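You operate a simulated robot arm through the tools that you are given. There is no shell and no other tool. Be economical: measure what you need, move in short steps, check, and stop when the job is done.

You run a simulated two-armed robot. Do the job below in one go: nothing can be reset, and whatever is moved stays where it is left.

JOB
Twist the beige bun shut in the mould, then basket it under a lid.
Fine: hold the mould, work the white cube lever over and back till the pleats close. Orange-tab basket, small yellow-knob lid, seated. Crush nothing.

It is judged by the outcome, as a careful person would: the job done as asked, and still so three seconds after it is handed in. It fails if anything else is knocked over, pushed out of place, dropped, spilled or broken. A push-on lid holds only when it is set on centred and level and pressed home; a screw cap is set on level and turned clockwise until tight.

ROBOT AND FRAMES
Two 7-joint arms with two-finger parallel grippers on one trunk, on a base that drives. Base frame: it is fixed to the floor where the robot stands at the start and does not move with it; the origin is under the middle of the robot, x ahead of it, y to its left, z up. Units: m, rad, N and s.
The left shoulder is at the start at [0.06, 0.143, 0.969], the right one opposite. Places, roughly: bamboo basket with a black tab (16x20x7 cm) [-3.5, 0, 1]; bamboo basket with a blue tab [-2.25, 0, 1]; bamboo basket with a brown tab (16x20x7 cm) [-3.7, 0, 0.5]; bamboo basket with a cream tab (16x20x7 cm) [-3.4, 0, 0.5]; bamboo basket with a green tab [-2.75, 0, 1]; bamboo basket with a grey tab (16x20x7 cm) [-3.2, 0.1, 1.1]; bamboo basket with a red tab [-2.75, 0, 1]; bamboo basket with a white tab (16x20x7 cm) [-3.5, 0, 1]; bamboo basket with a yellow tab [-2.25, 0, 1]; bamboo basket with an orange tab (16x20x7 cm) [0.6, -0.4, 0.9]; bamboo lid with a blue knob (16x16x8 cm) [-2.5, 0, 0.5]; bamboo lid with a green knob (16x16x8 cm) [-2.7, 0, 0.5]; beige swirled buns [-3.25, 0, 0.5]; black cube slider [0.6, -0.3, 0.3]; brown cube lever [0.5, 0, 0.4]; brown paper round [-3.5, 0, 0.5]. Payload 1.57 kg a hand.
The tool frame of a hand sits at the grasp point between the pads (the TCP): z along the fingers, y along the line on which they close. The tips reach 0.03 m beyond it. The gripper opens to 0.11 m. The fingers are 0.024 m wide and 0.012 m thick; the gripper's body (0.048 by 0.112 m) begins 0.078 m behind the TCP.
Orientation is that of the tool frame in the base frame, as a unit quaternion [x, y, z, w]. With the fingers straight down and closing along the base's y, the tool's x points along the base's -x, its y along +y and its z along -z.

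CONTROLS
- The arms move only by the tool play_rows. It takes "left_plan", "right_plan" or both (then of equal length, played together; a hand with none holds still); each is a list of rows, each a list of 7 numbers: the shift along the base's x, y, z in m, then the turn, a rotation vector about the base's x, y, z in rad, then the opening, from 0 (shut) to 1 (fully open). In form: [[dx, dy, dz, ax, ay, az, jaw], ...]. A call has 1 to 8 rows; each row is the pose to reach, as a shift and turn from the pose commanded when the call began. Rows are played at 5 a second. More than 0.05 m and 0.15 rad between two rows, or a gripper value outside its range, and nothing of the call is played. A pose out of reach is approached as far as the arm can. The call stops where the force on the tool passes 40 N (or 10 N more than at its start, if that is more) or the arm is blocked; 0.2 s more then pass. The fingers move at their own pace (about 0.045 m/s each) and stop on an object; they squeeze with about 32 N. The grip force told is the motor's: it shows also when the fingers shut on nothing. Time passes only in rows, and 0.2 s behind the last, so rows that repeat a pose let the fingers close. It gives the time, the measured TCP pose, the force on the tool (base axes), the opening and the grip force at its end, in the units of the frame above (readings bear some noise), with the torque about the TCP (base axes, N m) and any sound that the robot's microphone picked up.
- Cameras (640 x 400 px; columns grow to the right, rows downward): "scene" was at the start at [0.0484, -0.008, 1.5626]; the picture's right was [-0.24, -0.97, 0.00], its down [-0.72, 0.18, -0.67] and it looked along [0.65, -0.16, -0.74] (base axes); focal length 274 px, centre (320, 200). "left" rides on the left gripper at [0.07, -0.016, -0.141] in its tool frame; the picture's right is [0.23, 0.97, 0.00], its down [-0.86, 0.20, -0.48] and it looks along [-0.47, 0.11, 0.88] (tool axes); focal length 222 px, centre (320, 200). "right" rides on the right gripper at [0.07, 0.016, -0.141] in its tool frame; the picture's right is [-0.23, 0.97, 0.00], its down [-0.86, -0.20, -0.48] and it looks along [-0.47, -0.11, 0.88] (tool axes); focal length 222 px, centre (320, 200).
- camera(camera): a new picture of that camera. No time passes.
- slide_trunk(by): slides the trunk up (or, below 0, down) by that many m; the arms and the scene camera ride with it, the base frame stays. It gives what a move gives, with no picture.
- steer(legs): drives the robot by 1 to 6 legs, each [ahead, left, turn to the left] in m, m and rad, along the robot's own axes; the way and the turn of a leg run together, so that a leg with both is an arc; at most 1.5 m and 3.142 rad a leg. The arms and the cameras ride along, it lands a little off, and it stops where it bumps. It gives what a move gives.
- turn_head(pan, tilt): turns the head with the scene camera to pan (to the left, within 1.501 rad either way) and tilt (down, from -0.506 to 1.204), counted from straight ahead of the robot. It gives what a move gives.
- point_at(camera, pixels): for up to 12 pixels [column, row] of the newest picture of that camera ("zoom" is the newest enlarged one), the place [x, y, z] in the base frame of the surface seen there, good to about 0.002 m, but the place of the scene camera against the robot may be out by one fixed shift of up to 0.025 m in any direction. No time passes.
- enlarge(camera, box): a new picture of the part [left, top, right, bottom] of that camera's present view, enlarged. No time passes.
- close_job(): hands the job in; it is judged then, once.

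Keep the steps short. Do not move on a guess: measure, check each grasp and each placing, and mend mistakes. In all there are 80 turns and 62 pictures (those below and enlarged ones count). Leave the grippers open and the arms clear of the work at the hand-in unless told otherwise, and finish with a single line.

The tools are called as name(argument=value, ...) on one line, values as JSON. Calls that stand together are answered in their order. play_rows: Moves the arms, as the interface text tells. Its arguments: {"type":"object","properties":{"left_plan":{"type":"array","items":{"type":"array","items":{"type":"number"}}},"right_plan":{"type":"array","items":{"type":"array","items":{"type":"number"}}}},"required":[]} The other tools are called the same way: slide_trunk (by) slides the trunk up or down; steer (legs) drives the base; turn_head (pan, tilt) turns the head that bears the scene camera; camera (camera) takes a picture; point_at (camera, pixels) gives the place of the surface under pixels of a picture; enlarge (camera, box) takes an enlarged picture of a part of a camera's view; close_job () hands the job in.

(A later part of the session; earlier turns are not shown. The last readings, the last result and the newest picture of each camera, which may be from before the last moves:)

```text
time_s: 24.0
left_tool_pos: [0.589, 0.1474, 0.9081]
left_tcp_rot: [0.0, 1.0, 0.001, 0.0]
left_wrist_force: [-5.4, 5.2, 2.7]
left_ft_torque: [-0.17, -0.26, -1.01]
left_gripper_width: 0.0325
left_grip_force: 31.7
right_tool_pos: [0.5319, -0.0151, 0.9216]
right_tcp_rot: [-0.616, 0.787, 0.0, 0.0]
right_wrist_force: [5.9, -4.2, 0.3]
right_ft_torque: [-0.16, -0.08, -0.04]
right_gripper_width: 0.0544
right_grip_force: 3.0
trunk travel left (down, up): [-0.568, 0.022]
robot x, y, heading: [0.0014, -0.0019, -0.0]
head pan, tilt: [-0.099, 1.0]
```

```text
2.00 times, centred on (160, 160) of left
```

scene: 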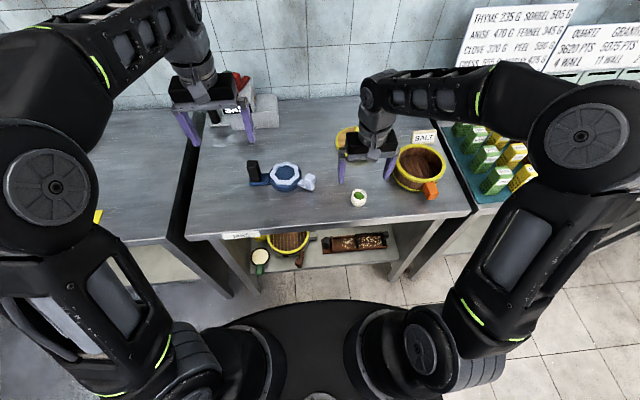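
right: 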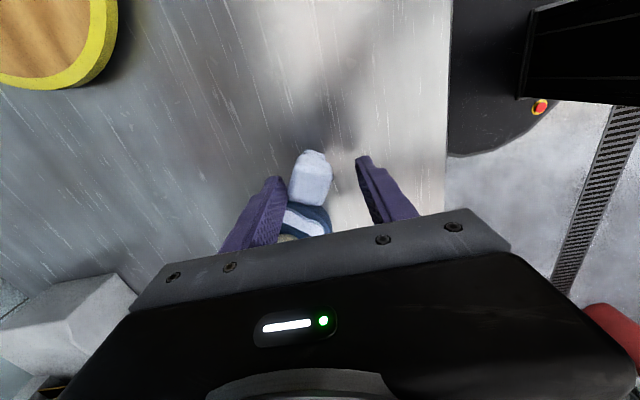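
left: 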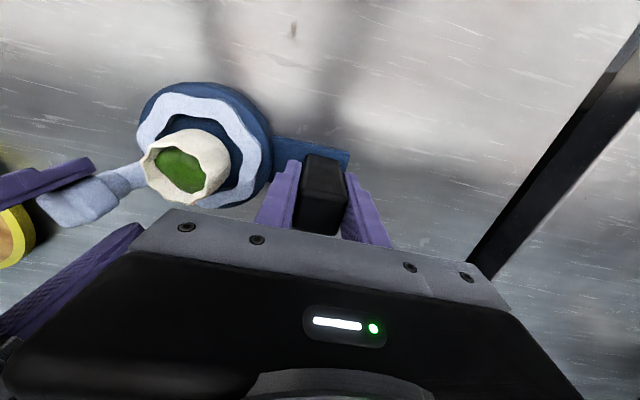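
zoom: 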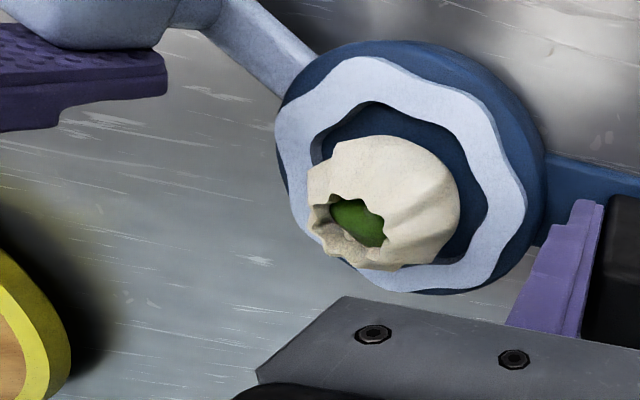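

The pleats closed partly on the back stroke. I'll stroke over again.

play_rows(right_plan=[[0.0155, -0.0104, 0, 0, 0, 0.115, 0.44], [0.0343, -0.0179, 0, 0, 0, 0.23, 0.44], [0.0543, -0.0208, 0, 0, 0, 0.345, 0.44], [0.0744, -0.0193, 0, 0, 0, 0.46, 0.44], [0.0937, -0.0132, 0, 0, 0, 0.575, 0.44], [0.1086, -0.0048, 0, 0, 0, 0.69, 0.44], [0.1205, 0.0053, 0, 0, 0, 0.805, 0.44], [0.1258, 0.011, 0, 0, 0, 0.92, 0.44]])

play_rows(right_plan=[[-0.0053, -0.0057, 0, 0, 0, -0.115, 0.44], [-0.0172, -0.0158, 0, 0, 0, -0.23, 0.44], [-0.0321, -0.0242, 0, 0, 0, -0.345, 0.44], [-0.0514, -0.0303, 0, 0, 0, -0.46, 0.44], [-0.0715, -0.0318, 0, 0, 0, -0.575, 0.44], [-0.0915, -0.0289, 0, 0, 0, -0.69, 0.44], [-0.1103, -0.0214, 0, 0, 0, -0.805, 0.44], [-0.1258, -0.011, 0, 0, 0, -0.92, 0.44]])

enlarge(camera="left", box=[0, 60, 320, 260])

```text
time_s: 25.8
left_tool_pos: [0.5907, 0.1475, 0.9087]
left_tcp_rot: [-0.002, 1.0, 0.001, 0.001]
left_wrist_force: [4.1, 6.6, -0.6]
left_ft_torque: [0.05, 0.08, 1.0]
left_gripper_width: 0.033
left_grip_force: 31.7
right_tool_pos: [0.6546, -0.0028, 0.9202]
right_tcp_rot: [0.903, -0.43, 0.001, 0.001]
right_wrist_force: [-4.5, -6.6, 0.1]
right_ft_torque: [0.01, 0.0, -0.01]
right_gripper_width: 0.0548
right_grip_force: 3.6
trunk travel left (down, up): [-0.568, 0.022]
robot x, y, heading: [-0.0026, 0.0026, -0.0]
head pan, tilt: [-0.099, 1.0]
```

```text
time_s: 27.6
left_tool_pos: [0.5892, 0.1469, 0.9092]
left_tcp_rot: [0.0, 1.0, 0.001, 0.0]
left_wrist_force: [-4.8, 5.7, 2.5]
left_ft_torque: [-0.21, -0.23, -0.99]
left_gripper_width: 0.0325
left_grip_force: 31.7
right_tool_pos: [0.5306, -0.0156, 0.9198]
right_tcp_rot: [-0.615, 0.788, 0.0, 0.001]
right_wrist_force: [5.2, -3.3, 0.2]
right_ft_torque: [-0.06, -0.11, -0.04]
right_gripper_width: 0.054
right_grip_force: 3.3
trunk travel left (down, up): [-0.568, 0.022]
robot x, y, heading: [0.0033, 0.0019, 0.003]
head pan, tilt: [-0.099, 1.0]
```

```text
2.00 times, centred on (160, 160) of left
```

zoom: 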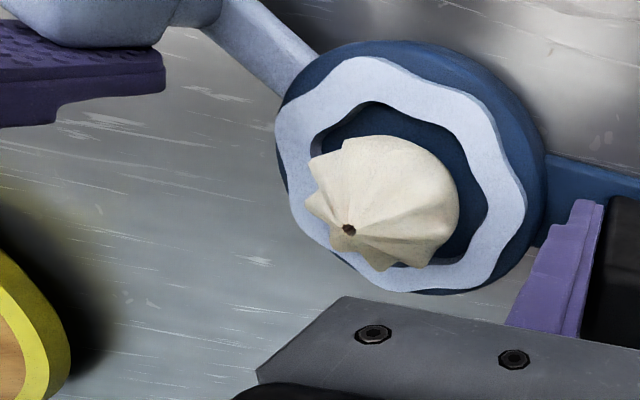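

Nearly shut, with a small dark dot at the tip. I'll look closer.

enlarge(camera="left", box=[145, 120, 241, 200])

```text
5.00 times, centred on (193, 160) of left
```

zoom: 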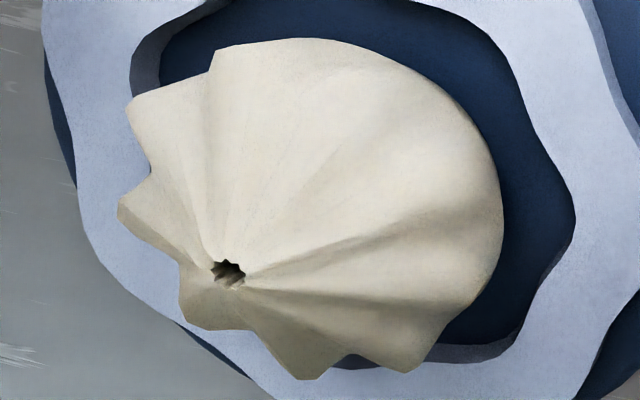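

A tiny opening remains. I'll stroke over, then back only partway, and look whether it still changes, to avoid overworking it.

play_rows(right_plan=[[0.0155, -0.0104, 0, 0, 0, 0.115, 0.44], [0.0343, -0.0179, 0, 0, 0, 0.23, 0.44], [0.0543, -0.0208, 0, 0, 0, 0.345, 0.44], [0.0744, -0.0193, 0, 0, 0, 0.46, 0.44], [0.0937, -0.0132, 0, 0, 0, 0.575, 0.44], [0.1086, -0.0048, 0, 0, 0, 0.69, 0.44], [0.1205, 0.0053, 0, 0, 0, 0.805, 0.44], [0.1258, 0.011, 0, 0, 0, 0.92, 0.44]])

play_rows(right_plan=[[-0.0053, -0.0057, 0, 0, 0, -0.115, 0.44], [-0.0172, -0.0158, 0, 0, 0, -0.23, 0.44], [-0.0321, -0.0242, 0, 0, 0, -0.345, 0.44], [-0.0514, -0.0303, 0, 0, 0, -0.46, 0.44]])

enlarge(camera="left", box=[145, 120, 241, 200])

```text
time_s: 29.4
left_tool_pos: [0.5909, 0.1475, 0.9089]
left_tcp_rot: [-0.001, 1.0, 0.001, 0.001]
left_wrist_force: [4.5, 3.5, -0.3]
left_ft_torque: [0.18, -0.02, 1.0]
left_gripper_width: 0.0328
left_grip_force: 31.7
right_tool_pos: [0.6567, -0.0051, 0.9209]
right_tcp_rot: [0.902, -0.431, 0.0, 0.002]
right_wrist_force: [-4.7, -4.1, -0.3]
right_ft_torque: [-0.02, 0.14, -0.09]
right_gripper_width: 0.0544
right_grip_force: 3.1
trunk travel left (down, up): [-0.568, 0.022]
robot x, y, heading: [-0.0038, 0.0017, 0.001]
head pan, tilt: [-0.099, 1.0]
```

```text
time_s: 30.4
left_tool_pos: [0.5897, 0.1461, 0.9101]
left_tcp_rot: [0.0, 1.0, 0.0, 0.0]
left_wrist_force: [-2.1, -1.0, -0.1]
left_ft_torque: [-0.01, -0.08, -0.4]
left_gripper_width: 0.0317
left_grip_force: 32.0
right_tool_pos: [0.6033, -0.0342, 0.9214]
right_tcp_rot: [0.779, -0.627, 0.0, 0.0]
right_wrist_force: [2.1, -0.2, 0.0]
right_ft_torque: [-0.02, -0.02, -0.03]
right_gripper_width: 0.0499
right_grip_force: 0.7
trunk travel left (down, up): [-0.568, 0.022]
robot x, y, heading: [0.0027, 0.0016, -0.003]
head pan, tilt: [-0.099, 1.0]
```

```text
5.00 times, centred on (193, 160) of left
```

zoom: 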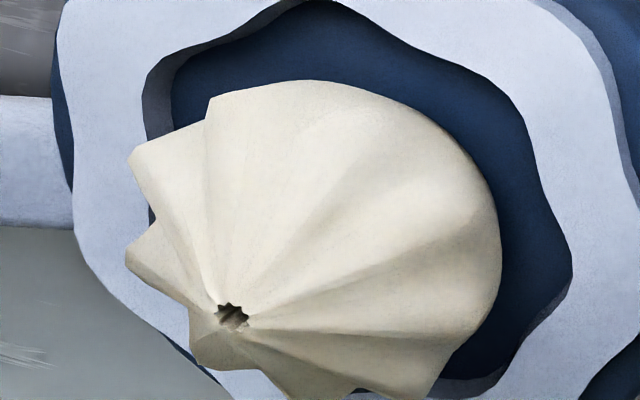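

No further change; the opening is just the pinched tip. I'll finish this back stroke to return the lever and recheck.

play_rows(right_plan=[[-0.02, -0.0015, 0, 0, 0, -0.115, 0.44], [-0.04, 0.0014, 0, 0, 0, -0.23, 0.44], [-0.0589, 0.0089, 0, 0, 0, -0.345, 0.44], [-0.0724, 0.0173, 0, 0, 0, -0.46, 0.44]])

enlarge(camera="left", box=[145, 120, 241, 200])

```text
time_s: 31.4
left_tool_pos: [0.5903, 0.1481, 0.9093]
left_tcp_rot: [0.0, 1.0, 0.001, 0.0]
left_wrist_force: [-5.2, 4.2, 0.7]
left_ft_torque: [-0.08, -0.2, -0.9]
left_gripper_width: 0.0321
left_grip_force: 32.2
right_tool_pos: [0.5318, -0.0164, 0.9198]
right_tcp_rot: [-0.616, 0.788, -0.001, 0.001]
right_wrist_force: [5.2, -4.3, 0.1]
right_ft_torque: [-0.1, -0.06, -0.05]
right_gripper_width: 0.0537
right_grip_force: 2.7
trunk travel left (down, up): [-0.568, 0.022]
robot x, y, heading: [0.0002, 0.0056, -0.001]
head pan, tilt: [-0.099, 1.0]
```

```text
5.00 times, centred on (193, 160) of left
```

zoom: 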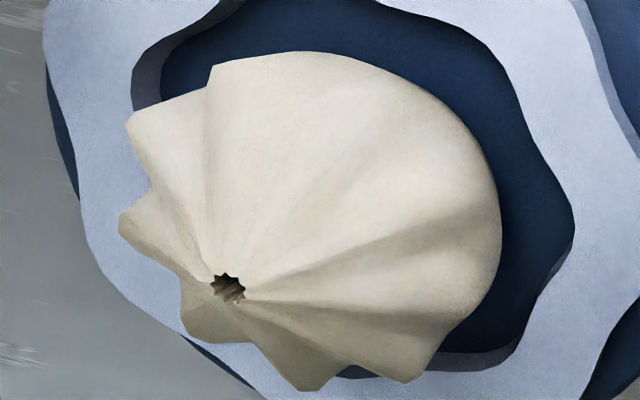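

Unchanged, so the bun is shut. I'll open and raise both hands clear, then measure the bun.

point_at(camera="zoom", pixels=[[228, 280], [130, 120], [210, 65], [120, 220], [185, 320], [300, 388], [405, 380], [470, 310], [500, 200], [440, 110], [330, 52], [320, 200]])

play_rows(left_plan=[[0, 0, 0, 0, 0, 0, 0.4], [0, 0, 0, 0, 0, 0, 0.5], [0, 0, 0, 0, 0, 0, 0.55], [0, 0, 0.03, 0, 0, 0, 0.55], [0, 0, 0.06, 0, 0, 0, 0.55], [0, 0.03, 0.1, 0, 0, 0, 0.6], [0, 0.065, 0.12, 0, 0, 0, 0.8], [0, 0.1, 0.12, 0, 0, 0, 1]], right_plan=[[0.003, -0.002, 0, 0, 0, 0, 0.6], [0.003, -0.002, 0, 0, 0, 0, 0.6], [0.003, -0.002, 0.03, 0, 0, 0, 0.6], [0.003, -0.002, 0.06, 0, 0, 0, 0.6], [0.003, -0.002, 0.09, 0, 0, 0, 0.6], [0.015, 0.01, 0.09, 0, 0, 0.1, 0.6], [0.03, 0.025, 0.09, 0, 0, 0.2, 0.6], [0.04, 0.04, 0.09, 0, 0, 0.24, 0.6]])

camera(camera="left")

camera(camera="right")

```text
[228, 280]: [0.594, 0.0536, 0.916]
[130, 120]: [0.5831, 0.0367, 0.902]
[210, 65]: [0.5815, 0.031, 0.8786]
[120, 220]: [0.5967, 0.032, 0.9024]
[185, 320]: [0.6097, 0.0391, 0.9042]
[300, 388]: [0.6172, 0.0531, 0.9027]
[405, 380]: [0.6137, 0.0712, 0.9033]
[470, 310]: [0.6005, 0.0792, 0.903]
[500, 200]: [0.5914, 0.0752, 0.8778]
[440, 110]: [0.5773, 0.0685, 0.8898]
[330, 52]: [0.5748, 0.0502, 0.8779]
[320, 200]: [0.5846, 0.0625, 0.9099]
```

```text
time_s: 33.2
left_tool_pos: [0.5922, 0.2479, 1.0291]
left_tcp_rot: [0.0, 1.0, 0.0, -0.001]
left_wrist_force: [0.5, 1.0, -0.9]
left_ft_torque: [0.02, 0.01, 0.01]
left_gripper_width: 0.1101
left_grip_force: 0.0
right_tool_pos: [0.5725, 0.0252, 1.0118]
right_tcp_rot: [0.707, -0.707, 0.001, 0.0]
right_wrist_force: [0.2, 0.0, -0.2]
right_ft_torque: [-0.03, 0.01, -0.01]
right_gripper_width: 0.066
right_grip_force: 0.0
trunk travel left (down, up): [-0.568, 0.022]
robot x, y, heading: [0.0001, -0.0029, 0.0]
head pan, tilt: [-0.099, 1.0]
```

```text
27 pictures are left
```

left: 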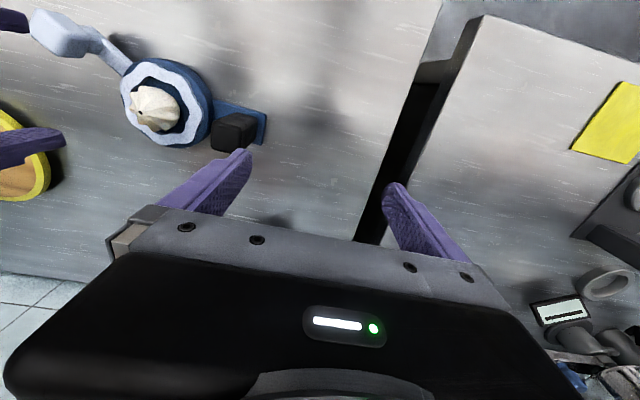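

```text
26 pictures are left
```

right: 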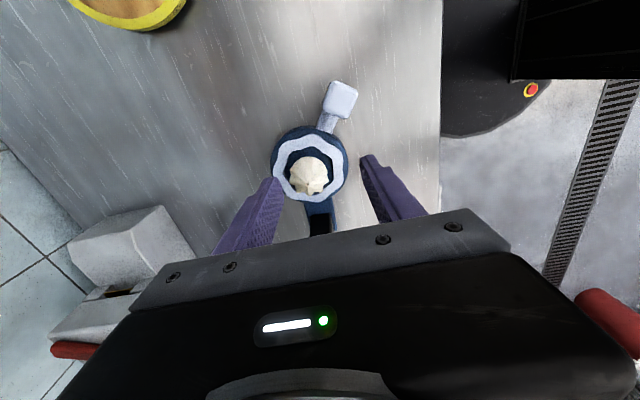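

Bun shut, tip z 0.916, centre about [0.595,0.055]. I'll confirm from the right camera.

enlarge(camera="right", box=[256, 130, 368, 200])

point_at(camera="right", pixels=[[309, 182], [290, 185], [292, 170], [327, 182], [325, 172], [308, 193], [298, 193], [320, 192], [300, 158], [318, 161], [325, 187], [289, 178]])

```text
5.71 times, centred on (312, 165) of right
```

zoom: 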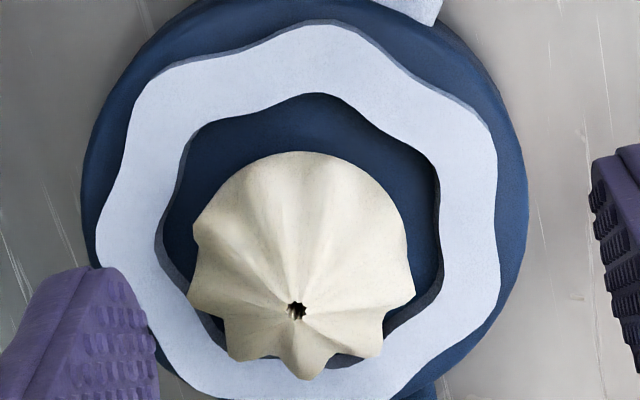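

```text
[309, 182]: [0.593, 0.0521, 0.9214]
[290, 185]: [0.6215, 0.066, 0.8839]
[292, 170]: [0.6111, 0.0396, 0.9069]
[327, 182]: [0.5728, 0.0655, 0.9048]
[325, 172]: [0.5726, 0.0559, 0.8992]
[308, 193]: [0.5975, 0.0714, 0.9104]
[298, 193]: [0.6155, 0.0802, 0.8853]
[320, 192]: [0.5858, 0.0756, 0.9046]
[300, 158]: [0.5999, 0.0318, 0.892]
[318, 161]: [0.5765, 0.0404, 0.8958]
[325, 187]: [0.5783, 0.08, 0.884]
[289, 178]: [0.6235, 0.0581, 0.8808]
```

Centre [0.593,0.053]. I'll lower the right hand and narrow gently from 0.066.

play_rows(right_plan=[[0.0105, 0.0145, 0, 0, 0, 0, 0.6], [0.0205, 0.028, -0.02, 0, 0, 0, 0.6], [0.0205, 0.028, -0.05, 0, 0, 0, 0.6], [0.0205, 0.028, -0.08, 0, 0, 0, 0.6], [0.0205, 0.028, -0.092, 0, 0, 0, 0.6], [0.0205, 0.028, -0.092, 0, 0, 0, 0.5], [0.0205, 0.028, -0.092, 0, 0, 0, 0.44], [0.0205, 0.028, -0.092, 0, 0, 0, 0.42]])

enlarge(camera="right", box=[200, 100, 440, 250])

```text
time_s: 35.0
left_tool_pos: [0.5897, 0.2468, 1.0299]
left_tcp_rot: [0.0, 1.0, 0.0, 0.0]
left_wrist_force: [-0.6, 0.0, 0.0]
left_ft_torque: [-0.01, -0.03, 0.01]
left_gripper_width: 0.1098
left_grip_force: 0.2
right_tool_pos: [0.5923, 0.0513, 0.919]
right_tcp_rot: [-0.707, 0.708, 0.0, -0.001]
right_wrist_force: [0.3, 0.0, -0.6]
right_ft_torque: [0.0, 0.0, 0.03]
right_gripper_width: 0.0459
right_grip_force: 0.1
trunk travel left (down, up): [-0.568, 0.022]
robot x, y, heading: [-0.002, 0.0026, -0.003]
head pan, tilt: [-0.099, 1.0]
```

```text
2.67 times, centred on (320, 175) of right
```

zoom: 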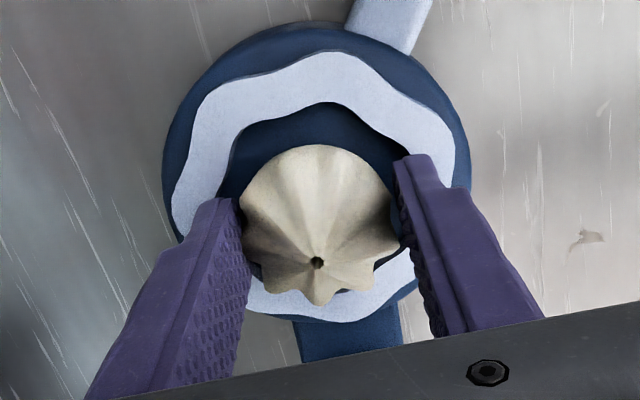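

play_rows(right_plan=[[0, 0, 0, 0, 0, 0, 0.41], [0, 0, 0, 0, 0, 0, 0.4], [0, 0, 0, 0, 0, 0, 0.39], [0, 0, 0, 0, 0, 0, 0.38]])

```text
time_s: 36.0
left_tool_pos: [0.5909, 0.2469, 1.0298]
left_tcp_rot: [0.0, 1.0, 0.0, 0.0]
left_wrist_force: [-0.2, 0.0, -0.3]
left_ft_torque: [-0.04, -0.01, 0.02]
left_gripper_width: 0.1101
left_grip_force: 0.1
right_tool_pos: [0.5927, 0.0528, 0.9193]
right_tcp_rot: [-0.707, 0.708, 0.001, 0.001]
right_wrist_force: [0.3, 0.0, -0.1]
right_ft_torque: [-0.05, -0.04, -0.03]
right_gripper_width: 0.042
right_grip_force: 0.3
trunk travel left (down, up): [-0.568, 0.022]
robot x, y, heading: [0.0003, -0.0028, -0.002]
head pan, tilt: [-0.099, 1.0]
```

No contact yet at 0.042; narrow further.

play_rows(right_plan=[[0, 0, 0, 0, 0, 0, 0.373], [0, 0, 0, 0, 0, 0, 0.366], [0, 0, 0, 0, 0, 0, 0.36], [0, 0, 0, 0, 0, 0, 0.36]])

```text
time_s: 37.0
left_tool_pos: [0.591, 0.2464, 1.0298]
left_tcp_rot: [0.0, 1.0, 0.0, 0.001]
left_wrist_force: [-0.2, -0.2, 0.1]
left_ft_torque: [0.0, 0.0, 0.03]
left_gripper_width: 0.1098
left_grip_force: 0.0
right_tool_pos: [0.5934, 0.0515, 0.9183]
right_tcp_rot: [-0.707, 0.708, 0.0, 0.001]
right_wrist_force: [-1.1, 0.4, -0.2]
right_ft_torque: [-0.01, 0.02, 0.02]
right_gripper_width: 0.0407
right_grip_force: 2.3
trunk travel left (down, up): [-0.568, 0.022]
robot x, y, heading: [0.0027, -0.0004, -0.002]
head pan, tilt: [-0.099, 1.0]
```

Light contact (0.0407 m, 2.3 N). Lift straight up and look.

play_rows(right_plan=[[0, 0, 0, 0, 0, 0, 0.357], [0, 0, 0.01, 0, 0, 0, 0.357], [0, 0, 0.03, 0, 0, 0, 0.357], [0, 0, 0.06, 0, 0, 0, 0.357], [0, 0, 0.09, 0, 0, 0, 0.357]])

camera(camera="right")

```text
time_s: 38.2
left_tool_pos: [0.5904, 0.2476, 1.0301]
left_tcp_rot: [0.0, 1.0, 0.0, 0.001]
left_wrist_force: [-0.4, 0.1, 0.6]
left_ft_torque: [0.02, -0.06, 0.0]
left_gripper_width: 0.1099
left_grip_force: 0.0
right_tool_pos: [0.5935, 0.0513, 1.0091]
right_tcp_rot: [-0.707, 0.708, -0.001, 0.0]
right_wrist_force: [-0.1, 0.4, 0.0]
right_ft_torque: [0.02, 0.0, -0.01]
right_gripper_width: 0.0397
right_grip_force: 0.1
trunk travel left (down, up): [-0.568, 0.022]
robot x, y, heading: [0.0008, 0.0005, 0.0]
head pan, tilt: [-0.099, 1.0]
```

```text
23 pictures are left
```

right: 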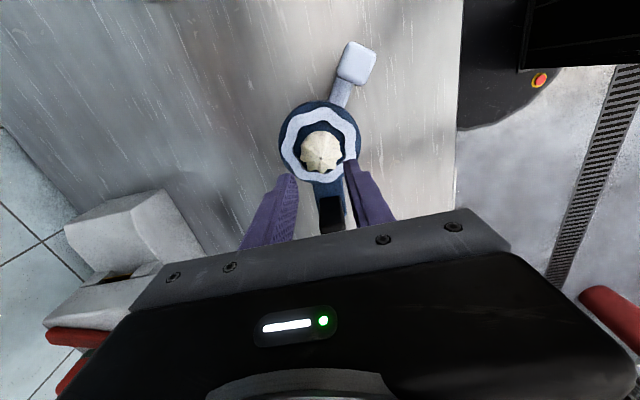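

It slipped out and still stands in the mould. I'll go back 3 mm lower and grip somewhat firmer (as earlier, about 13 N).

play_rows(right_plan=[[0, 0.001, -0.02, 0, 0, 0, 0.5], [0, 0.001, -0.05, 0, 0, 0, 0.5], [0, 0.001, -0.08, 0, 0, 0, 0.5], [0, 0.001, -0.093, 0, 0, 0, 0.5], [0, 0.001, -0.0935, 0, 0, 0, 0.42], [0, 0.001, -0.0935, 0, 0, 0, 0.39], [0, 0.001, -0.0935, 0, 0, 0, 0.375], [0, 0.001, -0.0935, 0, 0, 0, 0.365]])

play_rows(right_plan=[[0, 0, 0, 0, 0, 0, 0.36], [0, 0, 0, 0, 0, 0, 0.356], [0, 0, 0, 0, 0, 0, 0.356]])

enlarge(camera="right", box=[200, 100, 440, 250])

```text
time_s: 40.0
left_tool_pos: [0.5909, 0.2469, 1.0306]
left_tcp_rot: [0.0, 1.0, -0.001, 0.0]
left_wrist_force: [0.1, 0.0, 0.6]
left_ft_torque: [-0.01, -0.01, 0.0]
left_gripper_width: 0.1101
left_grip_force: 0.1
right_tool_pos: [0.5914, 0.0517, 0.9154]
right_tcp_rot: [-0.706, 0.708, 0.0, 0.0]
right_wrist_force: [0.1, 0.2, -0.5]
right_ft_torque: [0.01, 0.01, 0.01]
right_gripper_width: 0.0414
right_grip_force: 0.2
trunk travel left (down, up): [-0.568, 0.022]
robot x, y, heading: [-0.0006, 0.001, -0.001]
head pan, tilt: [-0.099, 1.0]
```

```text
time_s: 40.8
left_tool_pos: [0.5907, 0.2468, 1.0308]
left_tcp_rot: [0.0, 1.0, 0.0, 0.0]
left_wrist_force: [0.6, 0.7, 0.1]
left_ft_torque: [0.0, 0.02, 0.02]
left_gripper_width: 0.1102
left_grip_force: 0.1
right_tool_pos: [0.5929, 0.0531, 0.9149]
right_tcp_rot: [-0.706, 0.708, 0.0, 0.0]
right_wrist_force: [0.5, 0.4, 0.4]
right_ft_torque: [-0.02, -0.02, 0.0]
right_gripper_width: 0.0409
right_grip_force: 5.5
trunk travel left (down, up): [-0.568, 0.022]
robot x, y, heading: [-0.0007, 0.0018, 0.005]
head pan, tilt: [-0.099, 1.0]
```

```text
2.67 times, centred on (320, 175) of right
```

zoom: 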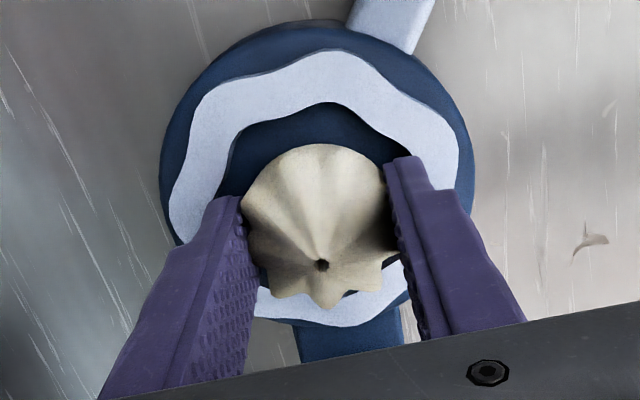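

Contact 5.5 N at 0.0409. A settling beat, then a slow lift.

play_rows(right_plan=[[0, 0, 0, 0, 0, 0, 0.354], [0, 0, 0, 0, 0, 0, 0.354], [0, 0, 0.008, 0, 0, 0, 0.354], [0, 0, 0.02, 0, 0, 0, 0.354], [0, 0, 0.04, 0, 0, 0, 0.354], [0, 0, 0.07, 0, 0, 0, 0.354], [0, 0, 0.093, 0, 0, 0, 0.354]])

enlarge(camera="right", box=[200, 80, 440, 230])

```text
time_s: 42.4
left_tool_pos: [0.5909, 0.2467, 1.0298]
left_tcp_rot: [0.0, 1.0, 0.0, 0.001]
left_wrist_force: [0.3, -0.2, -0.2]
left_ft_torque: [0.0, 0.03, -0.01]
left_gripper_width: 0.1099
left_grip_force: 0.1
right_tool_pos: [0.5924, 0.0532, 1.0064]
right_tcp_rot: [0.707, -0.707, 0.0, 0.0]
right_wrist_force: [-0.6, -0.5, -1.2]
right_ft_torque: [0.02, -0.01, -0.03]
right_gripper_width: 0.0404
right_grip_force: 2.9
trunk travel left (down, up): [-0.568, 0.022]
robot x, y, heading: [-0.0, 0.0009, -0.004]
head pan, tilt: [-0.099, 1.0]
```

```text
2.67 times, centred on (320, 155) of right
```

zoom: 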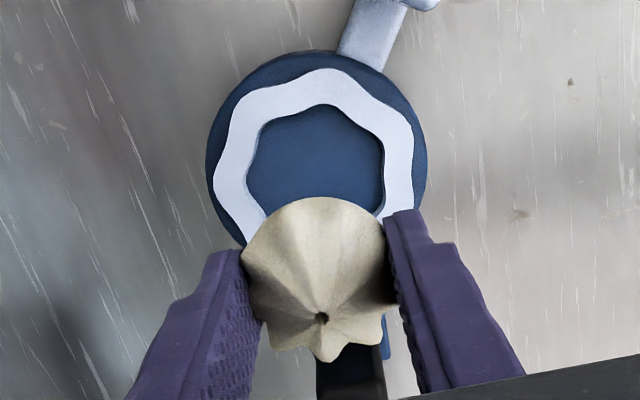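

The bun is held and the mould empty. I'll tighten slightly and carry it toward the basket, stopping short to measure it.

play_rows(right_plan=[[-0.005, -0.03, 0.01, 0, 0, 0, 0.35], [-0.01, -0.07, 0.02, 0, 0, 0, 0.35], [-0.015, -0.11, 0.03, 0, 0, 0, 0.35], [-0.02, -0.155, 0.03, 0, 0, 0, 0.35], [-0.025, -0.2, 0.03, 0, 0, 0, 0.35], [-0.03, -0.245, 0.03, 0, 0, 0, 0.35], [-0.037, -0.29, 0.03, 0, 0, 0, 0.35], [-0.037, -0.32, 0.03, 0, 0, 0, 0.35]])

camera(camera="right")

```text
time_s: 44.2
left_tool_pos: [0.5901, 0.2461, 1.0298]
left_tcp_rot: [0.0, 1.0, 0.0, 0.001]
left_wrist_force: [0.4, -0.4, 0.5]
left_ft_torque: [0.0, -0.01, 0.04]
left_gripper_width: 0.1099
left_grip_force: 0.0
right_tool_pos: [0.555, -0.27, 1.0374]
right_tcp_rot: [-0.706, 0.708, 0.0, -0.001]
right_wrist_force: [1.0, -0.4, -0.4]
right_ft_torque: [0.02, 0.01, 0.0]
right_gripper_width: 0.0402
right_grip_force: 17.4
trunk travel left (down, up): [-0.568, 0.022]
robot x, y, heading: [0.0013, -0.0039, -0.001]
head pan, tilt: [-0.099, 1.0]
```

```text
20 pictures are left
```

right: 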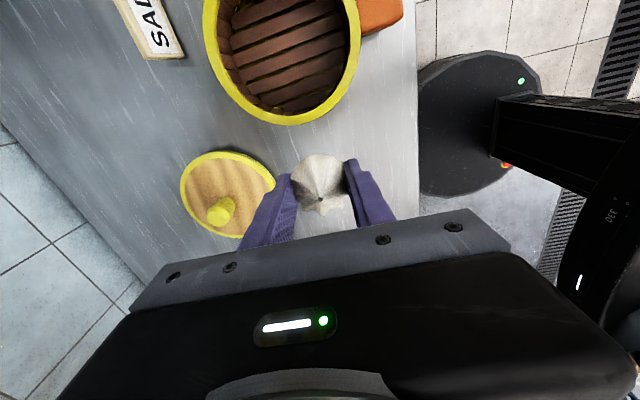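

Held. I'll measure the basket rim, floor and the lid in this view.

point_at(camera="right", pixels=[[283, 120], [212, 60], [240, 105], [354, 55], [335, 98], [356, 15], [208, 25], [285, 50], [285, 75], [300, 20], [218, 211], [218, 222]])

point_at(camera="right", pixels=[[183, 185], [200, 160], [228, 154], [258, 163], [272, 185], [190, 212], [222, 178], [240, 236], [210, 222], [228, 205], [380, 15], [385, 5]])

```text
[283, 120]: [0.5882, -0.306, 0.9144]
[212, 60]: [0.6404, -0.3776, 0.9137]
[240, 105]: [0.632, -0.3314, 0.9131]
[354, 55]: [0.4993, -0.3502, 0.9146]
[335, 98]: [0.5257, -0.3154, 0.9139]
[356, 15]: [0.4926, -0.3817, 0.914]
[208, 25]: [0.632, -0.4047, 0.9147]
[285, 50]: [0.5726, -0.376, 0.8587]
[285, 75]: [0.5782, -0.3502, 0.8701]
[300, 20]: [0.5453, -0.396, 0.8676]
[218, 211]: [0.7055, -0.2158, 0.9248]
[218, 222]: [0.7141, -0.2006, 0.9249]
```

```text
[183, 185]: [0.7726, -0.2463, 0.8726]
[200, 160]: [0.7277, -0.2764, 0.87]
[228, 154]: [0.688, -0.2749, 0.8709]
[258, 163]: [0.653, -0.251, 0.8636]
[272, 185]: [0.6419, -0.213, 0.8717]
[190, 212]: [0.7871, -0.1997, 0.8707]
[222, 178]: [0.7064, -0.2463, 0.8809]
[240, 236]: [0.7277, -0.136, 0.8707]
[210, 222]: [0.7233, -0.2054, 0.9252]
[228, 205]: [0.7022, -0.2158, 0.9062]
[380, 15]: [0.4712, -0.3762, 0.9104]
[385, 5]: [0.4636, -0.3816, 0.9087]
```

Basket centre about [0.568,-0.373], rim 0.914, floor about 0.869; lid knob about [0.713,-0.206], top 0.925. I'll move over the basket and lower the bun in.

play_rows(right_plan=[[0.004, -0.035, 0, 0, 0, 0, 0.354], [0.009, -0.07, 0, 0, 0, 0, 0.354], [0.013, -0.103, 0, 0, 0, 0, 0.354], [0.013, -0.103, -0.04, 0, 0, 0, 0.354], [0.013, -0.103, -0.08, 0, 0, 0, 0.354], [0.013, -0.103, -0.115, 0, 0, 0, 0.354], [0.013, -0.103, -0.127, 0, 0, 0, 0.354], [0.013, -0.103, -0.13, 0, 0, 0, 0.354]])

enlarge(camera="right", box=[160, 50, 480, 250])

```text
time_s: 46.0
left_tool_pos: [0.591, 0.2472, 1.0299]
left_tcp_rot: [0.0, 1.0, 0.001, 0.0]
left_wrist_force: [-0.2, -0.1, -0.6]
left_ft_torque: [-0.02, 0.01, 0.03]
left_gripper_width: 0.11
left_grip_force: 0.0
right_tool_pos: [0.5686, -0.3703, 0.9086]
right_tcp_rot: [0.707, -0.707, 0.0, 0.001]
right_wrist_force: [-0.5, -0.4, -1.3]
right_ft_torque: [0.02, 0.0, -0.01]
right_gripper_width: 0.0402
right_grip_force: 8.3
trunk travel left (down, up): [-0.568, 0.022]
robot x, y, heading: [0.0004, -0.0028, -0.003]
head pan, tilt: [-0.099, 1.0]
```

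```text
2.00 times, centred on (320, 150) of right
```

zoom: 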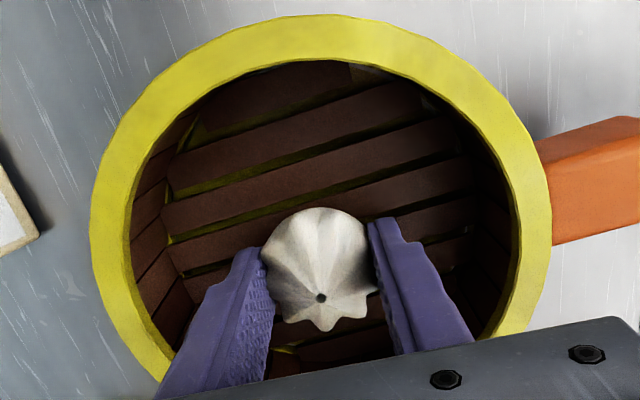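

Centred within the basket; lower in millimetres till contact.

play_rows(right_plan=[[0, 0, -0.002, 0, 0, 0, 0.354], [0, 0, -0.004, 0, 0, 0, 0.354], [0, 0, -0.005, 0, 0, 0, 0.354]])

```text
time_s: 46.8
left_tool_pos: [0.5902, 0.2479, 1.0294]
left_tcp_rot: [0.0, 1.0, 0.001, 0.001]
left_wrist_force: [-0.8, 0.4, -0.5]
left_ft_torque: [-0.01, 0.05, -0.01]
left_gripper_width: 0.11
left_grip_force: 0.1
right_tool_pos: [0.5686, -0.3701, 0.9038]
right_tcp_rot: [-0.706, 0.708, 0.0, 0.0]
right_wrist_force: [0.6, -0.2, 0.4]
right_ft_torque: [-0.02, 0.01, -0.03]
right_gripper_width: 0.0395
right_grip_force: 23.0
trunk travel left (down, up): [-0.568, 0.022]
robot x, y, heading: [-0.0003, -0.0028, -0.001]
head pan, tilt: [-0.099, 1.0]
```

Nearly down. Ease the grip, another 2 mm, then open and rise.

play_rows(right_plan=[[0, 0, -0.0015, 0, 0, 0, 0.358], [0, 0, -0.002, 0, 0, 0, 0.365], [0, 0, -0.002, 0, 0, 0, 0.42], [0, 0, -0.002, 0, 0, 0, 0.5], [0, 0, -0.002, 0, 0, 0, 0.58], [0, 0, 0.03, 0, 0, 0, 0.58], [0, 0, 0.07, 0, 0, 0, 0.58], [0, 0, 0.11, 0, 0, 0, 0.58]])

enlarge(camera="right", box=[160, 50, 480, 250])

```text
time_s: 48.6
left_tool_pos: [0.5913, 0.2473, 1.0297]
left_tcp_rot: [0.0, 1.0, 0.001, 0.002]
left_wrist_force: [0.4, -0.3, 0.1]
left_ft_torque: [0.0, -0.04, 0.0]
left_gripper_width: 0.1102
left_grip_force: 0.2
right_tool_pos: [0.5682, -0.368, 1.0142]
right_tcp_rot: [-0.706, 0.708, -0.001, 0.0]
right_wrist_force: [0.1, -0.2, -0.2]
right_ft_torque: [0.01, -0.03, 0.0]
right_gripper_width: 0.0639
right_grip_force: 0.1
trunk travel left (down, up): [-0.568, 0.022]
robot x, y, heading: [0.0019, 0.0022, 0.002]
head pan, tilt: [-0.099, 1.0]
```

```text
2.00 times, centred on (320, 150) of right
```

zoom: 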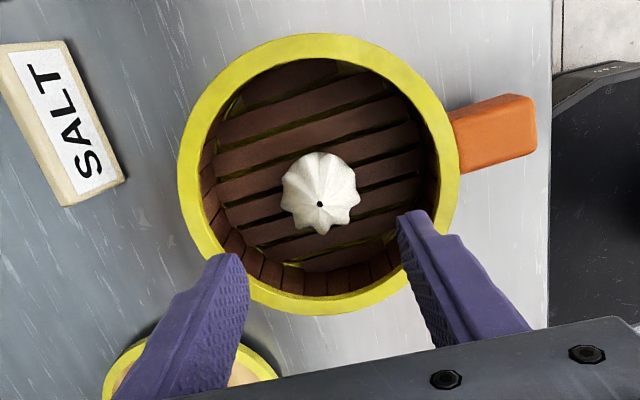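

Bun upright on the slats. I'll fit the rim precisely and check the gap between base and table.

point_at(camera="zoom", pixels=[[193, 175], [447, 175], [320, 45], [320, 304], [230, 83], [410, 83], [232, 268], [405, 270], [320, 203], [548, 200], [565, 200], [320, 160]])

turn_head(pan=-0.2, tilt=1.2)

camera(camera="scene")

```text
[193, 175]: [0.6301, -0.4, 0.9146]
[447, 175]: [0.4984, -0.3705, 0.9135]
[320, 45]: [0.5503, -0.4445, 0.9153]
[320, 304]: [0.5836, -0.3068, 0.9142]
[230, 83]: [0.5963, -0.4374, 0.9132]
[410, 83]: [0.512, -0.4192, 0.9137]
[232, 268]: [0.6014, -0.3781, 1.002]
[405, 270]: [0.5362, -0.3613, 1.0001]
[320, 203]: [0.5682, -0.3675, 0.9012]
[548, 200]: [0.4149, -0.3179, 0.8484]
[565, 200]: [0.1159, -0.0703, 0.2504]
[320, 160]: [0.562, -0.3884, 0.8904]
```

```text
time_s: 49.3
left_tool_pos: [0.5905, 0.2457, 1.0286]
left_tcp_rot: [0.0, 1.0, 0.0, 0.0]
left_wrist_force: [-0.2, -0.2, 0.9]
left_ft_torque: [-0.01, 0.01, -0.02]
left_gripper_width: 0.1099
left_grip_force: 0.2
right_tool_pos: [0.5688, -0.3709, 1.0128]
right_tcp_rot: [-0.706, 0.708, 0.0, -0.001]
right_wrist_force: [-0.2, 0.5, 0.0]
right_ft_torque: [-0.02, 0.03, 0.0]
right_gripper_width: 0.0637
right_grip_force: 0.0
trunk travel left (down, up): [-0.568, 0.022]
robot x, y, heading: [0.0003, -0.0026, -0.001]
head pan, tilt: [-0.201, 1.201]
```

```text
17 pictures are left
```

scene: 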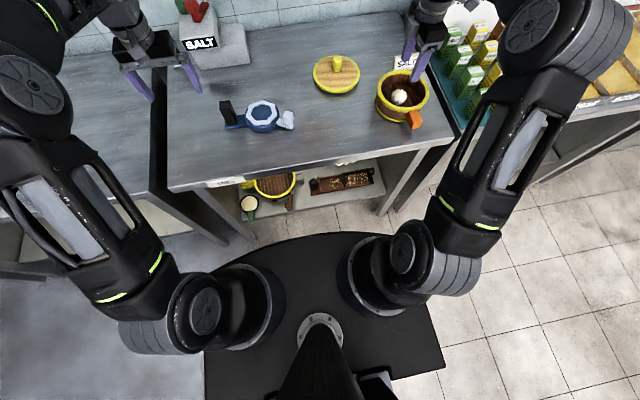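

I'll measure the base's front edge and the shelf edge under the table before driving.

point_at(camera="scene", pixels=[[330, 236], [400, 240], [340, 200], [290, 211], [380, 213], [240, 243], [330, 172], [350, 180], [395, 195], [242, 195]])

```text
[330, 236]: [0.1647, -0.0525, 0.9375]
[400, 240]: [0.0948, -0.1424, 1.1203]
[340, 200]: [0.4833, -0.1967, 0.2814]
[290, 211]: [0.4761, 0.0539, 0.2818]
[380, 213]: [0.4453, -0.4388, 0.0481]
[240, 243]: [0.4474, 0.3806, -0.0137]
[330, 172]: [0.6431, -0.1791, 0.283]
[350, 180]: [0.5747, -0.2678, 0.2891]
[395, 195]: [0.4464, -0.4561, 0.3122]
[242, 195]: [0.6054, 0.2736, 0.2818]
```

I'll use a fresh right view to find the base disc edge.

camera(camera="right")

point_at(camera="right", pixels=[[440, 110], [445, 95], [445, 140], [455, 170], [470, 90], [470, 120], [480, 150], [500, 85], [500, 130], [440, 130]])

```text
16 pictures are left
```

right: 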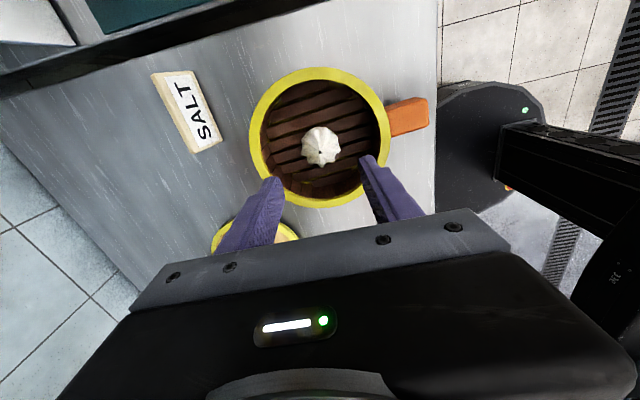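

```text
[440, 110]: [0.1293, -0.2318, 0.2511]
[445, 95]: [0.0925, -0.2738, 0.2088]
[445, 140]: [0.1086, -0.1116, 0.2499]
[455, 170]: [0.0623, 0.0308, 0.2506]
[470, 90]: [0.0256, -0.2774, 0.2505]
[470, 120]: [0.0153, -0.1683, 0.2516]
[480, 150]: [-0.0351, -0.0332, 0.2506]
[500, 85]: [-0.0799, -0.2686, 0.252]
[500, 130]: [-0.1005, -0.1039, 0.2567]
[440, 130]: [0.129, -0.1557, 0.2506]
```

Base radius about 0.28 and shelf edge about 0.46: driving 0.11 m ahead is safe. First I'll pull the left hand back and up so it won't hit the grey box.

play_rows(left_plan=[[-0.025, 0, 0.03, 0, 0, 0, 1], [-0.05, 0, 0.06, 0, 0, 0, 1], [-0.075, 0, 0.09, 0, 0, 0, 1], [-0.1, 0, 0.12, 0, 0, 0, 1], [-0.13, 0, 0.14, 0, 0, 0, 1]], right_plan=[[0, 0.005, 0.01, 0, 0, 0, 0.6], [0, 0.015, 0.02, 0, 0, 0, 0.6], [0, 0.03, 0.03, 0, 0, 0, 0.6], [0, 0.05, 0.03, 0, 0, 0, 0.6], [0, 0.07, 0.03, 0, 0, 0, 0.6]])

steer(legs=[[0.11, 0, 0]])

camera(camera="right")

```text
time_s: 50.5
left_tool_pos: [0.4781, 0.2456, 1.157]
left_tcp_rot: [0.002, 1.0, -0.002, 0.002]
left_wrist_force: [-0.9, 0.1, 0.3]
left_ft_torque: [-0.05, -0.07, 0.02]
left_gripper_width: 0.11
left_grip_force: 0.0
left hand out of reach, approached as far as the arm can: row 5
right_tool_pos: [0.5669, -0.3011, 1.0449]
right_tcp_rot: [-0.707, 0.707, -0.001, 0.0]
right_wrist_force: [-1.2, -0.6, 0.4]
right_ft_torque: [-0.01, -0.06, 0.03]
right_gripper_width: 0.066
right_grip_force: 0.0
trunk travel left (down, up): [-0.568, 0.022]
robot x, y, heading: [0.0027, -0.0004, 0.0]
head pan, tilt: [-0.201, 1.201]
```

```text
time_s: 51.7
left_tool_pos: [0.5917, 0.2477, 1.1569]
left_tcp_rot: [0.0, 1.0, 0.0, -0.001]
left_wrist_force: [0.2, 0.1, 0.2]
left_ft_torque: [-0.02, 0.02, 0.0]
left_gripper_width: 0.1099
left_grip_force: 0.1
right_tool_pos: [0.6798, -0.3003, 1.0431]
right_tcp_rot: [0.707, -0.707, -0.001, 0.001]
right_wrist_force: [0.6, 0.0, 0.8]
right_ft_torque: [0.06, 0.06, -0.03]
right_gripper_width: 0.0658
right_grip_force: 0.1
trunk travel left (down, up): [-0.568, 0.022]
robot x, y, heading: [0.1078, 0.0015, 0.005]
head pan, tilt: [-0.201, 1.201]
```

```text
15 pictures are left
```

right: 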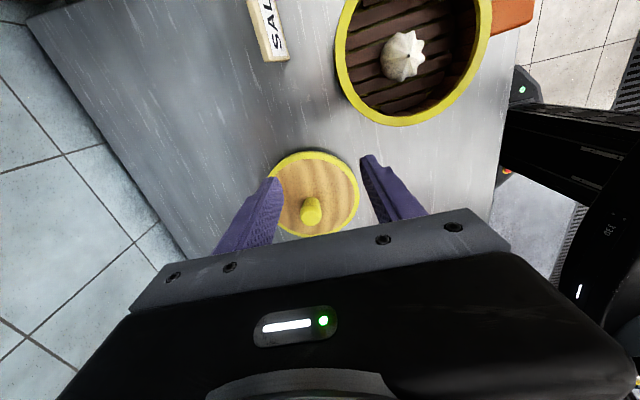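

Driven cleanly. I'll measure the lid knob near (311,210) and the lid edge.

point_at(camera="right", pixels=[[303, 206], [318, 206], [311, 203], [311, 218], [304, 217], [318, 216], [314, 155], [276, 180], [355, 190], [340, 225], [285, 222], [340, 163]])

enlarge(camera="right", box=[256, 140, 384, 240])

```text
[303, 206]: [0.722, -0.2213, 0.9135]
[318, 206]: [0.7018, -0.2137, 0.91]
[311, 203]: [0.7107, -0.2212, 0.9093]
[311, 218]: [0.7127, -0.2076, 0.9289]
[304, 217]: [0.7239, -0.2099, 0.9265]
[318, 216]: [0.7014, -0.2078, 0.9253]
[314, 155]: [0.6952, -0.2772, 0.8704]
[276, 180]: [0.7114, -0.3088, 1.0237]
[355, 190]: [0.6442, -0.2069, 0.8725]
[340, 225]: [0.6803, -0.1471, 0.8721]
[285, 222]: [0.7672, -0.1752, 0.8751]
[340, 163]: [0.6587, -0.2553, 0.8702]
```

```text
4.00 times, centred on (320, 190) of right
```

zoom: 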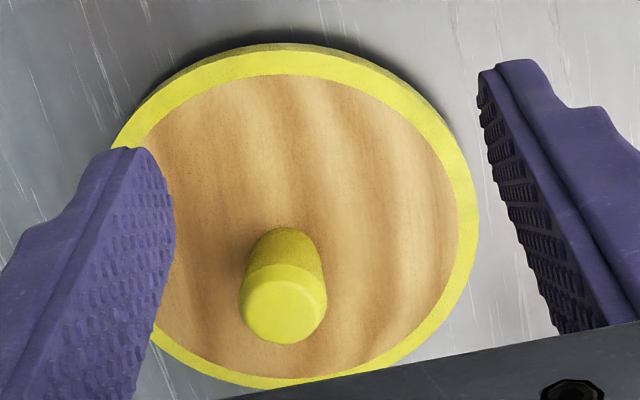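

Knob centre [0.713,-0.209], 0.022 wide, top 0.927. I'll lower around it (TCP z 0.915) and grip.

play_rows(right_plan=[[0.012, 0.03, 0, 0, 0, 0, 0.6], [0.024, 0.065, 0, 0, 0, 0, 0.6], [0.033, 0.0915, -0.01, 0, 0, 0, 0.6], [0.033, 0.0915, -0.05, 0, 0, 0, 0.6], [0.033, 0.0915, -0.09, 0, 0, 0, 0.6], [0.033, 0.0915, -0.12, 0, 0, 0, 0.6], [0.033, 0.0915, -0.1285, 0, 0, 0, 0.6]])

enlarge(camera="right", box=[200, 80, 440, 230])

```text
time_s: 53.3
left_tool_pos: [0.5902, 0.2483, 1.1562]
left_tcp_rot: [0.0, 1.0, 0.0, 0.0]
left_wrist_force: [-0.3, -0.5, -0.2]
left_ft_torque: [-0.01, -0.02, -0.01]
left_gripper_width: 0.1103
left_grip_force: 0.0
right_tool_pos: [0.7106, -0.2078, 0.9146]
right_tcp_rot: [-0.707, 0.707, 0.0, -0.001]
right_wrist_force: [-0.4, -0.6, -0.3]
right_ft_torque: [0.01, -0.03, -0.02]
right_gripper_width: 0.066
right_grip_force: 0.0
trunk travel left (down, up): [-0.568, 0.022]
robot x, y, heading: [0.1067, 0.0011, -0.001]
head pan, tilt: [-0.201, 1.201]
```

```text
2.67 times, centred on (320, 155) of right
```

zoom: 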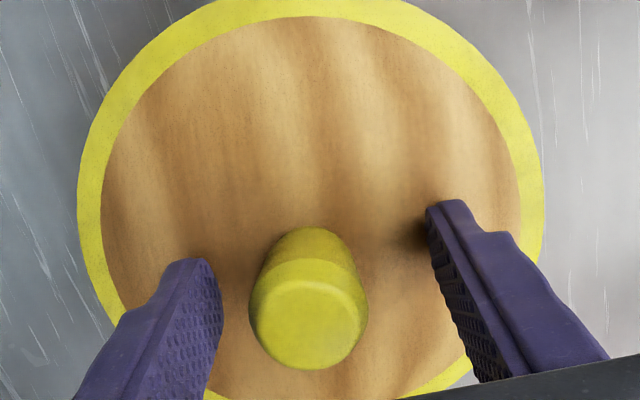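

Knob lies about 2 mm to +x of centre. I'll nudge and close.

play_rows(right_plan=[[0.0015, 0, 0, 0, 0, 0, 0.5], [0.002, 0, 0, 0, 0, 0, 0.4], [0.002, 0, 0, 0, 0, 0, 0.3], [0.002, 0, 0, 0, 0, 0, 0.2], [0.002, 0, 0, 0, 0, 0, 0.1], [0.002, 0, 0, 0, 0, 0, 0.1], [0.002, 0, 0, 0, 0, 0, 0.1]])

play_rows(right_plan=[[0, 0, 0.01, 0, 0, 0, 0.1], [0, 0, 0.04, 0, 0, 0, 0.1], [0, 0, 0.08, 0, 0, 0, 0.1], [0, 0, 0.11, 0, 0, 0, 0.1]])

camera(camera="right")

```text
time_s: 54.9
left_tool_pos: [0.5905, 0.2493, 1.1565]
left_tcp_rot: [-0.001, 1.0, 0.001, 0.0]
left_wrist_force: [0.8, -0.1, 0.1]
left_ft_torque: [-0.01, 0.03, 0.0]
left_gripper_width: 0.11
left_grip_force: 0.1
right_tool_pos: [0.7138, -0.2073, 0.9149]
right_tcp_rot: [0.708, -0.706, 0.0, 0.0]
right_wrist_force: [0.7, -0.1, 1.7]
right_ft_torque: [0.02, -0.21, 0.03]
right_gripper_width: 0.0294
right_grip_force: 32.0
trunk travel left (down, up): [-0.568, 0.022]
robot x, y, heading: [0.1115, -0.0003, 0.002]
head pan, tilt: [-0.201, 1.201]
```

```text
time_s: 55.9
left_tool_pos: [0.5891, 0.2469, 1.1563]
left_tcp_rot: [-0.001, 1.0, 0.001, 0.001]
left_wrist_force: [0.0, 0.2, -0.2]
left_ft_torque: [-0.01, 0.01, 0.02]
left_gripper_width: 0.1101
left_grip_force: 0.0
right_tool_pos: [0.7123, -0.2086, 1.0249]
right_tcp_rot: [-0.707, 0.707, 0.0, 0.0]
right_wrist_force: [0.3, 0.1, -1.4]
right_ft_torque: [-0.02, -0.02, 0.01]
right_gripper_width: 0.0298
right_grip_force: 32.2
trunk travel left (down, up): [-0.568, 0.022]
robot x, y, heading: [0.1123, 0.0012, -0.002]
head pan, tilt: [-0.201, 1.201]
```

```text
12 pictures are left
```

right: 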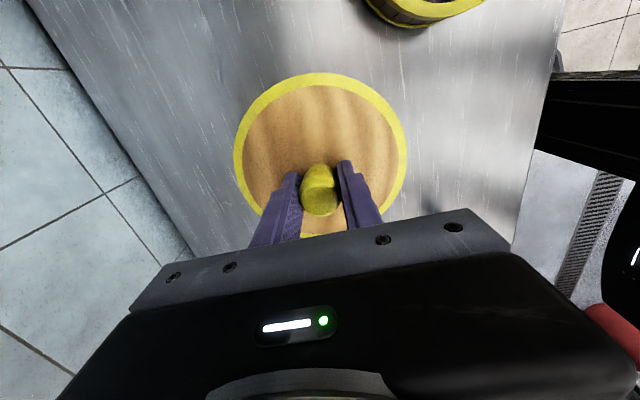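

Lid is held. I'll measure its rim for its centre relative to the hand and its level.

point_at(camera="right", pixels=[[320, 79], [240, 140], [402, 140], [262, 99], [380, 98], [254, 200], [396, 185], [238, 160], [405, 160], [320, 120]])

```text
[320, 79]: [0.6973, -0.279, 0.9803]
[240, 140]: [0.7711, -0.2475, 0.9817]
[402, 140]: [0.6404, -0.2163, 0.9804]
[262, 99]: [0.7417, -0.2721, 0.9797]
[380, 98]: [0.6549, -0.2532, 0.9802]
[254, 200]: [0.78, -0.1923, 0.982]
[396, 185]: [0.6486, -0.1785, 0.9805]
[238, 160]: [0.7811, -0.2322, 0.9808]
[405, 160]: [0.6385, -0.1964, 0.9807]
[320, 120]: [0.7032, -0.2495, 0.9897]
```

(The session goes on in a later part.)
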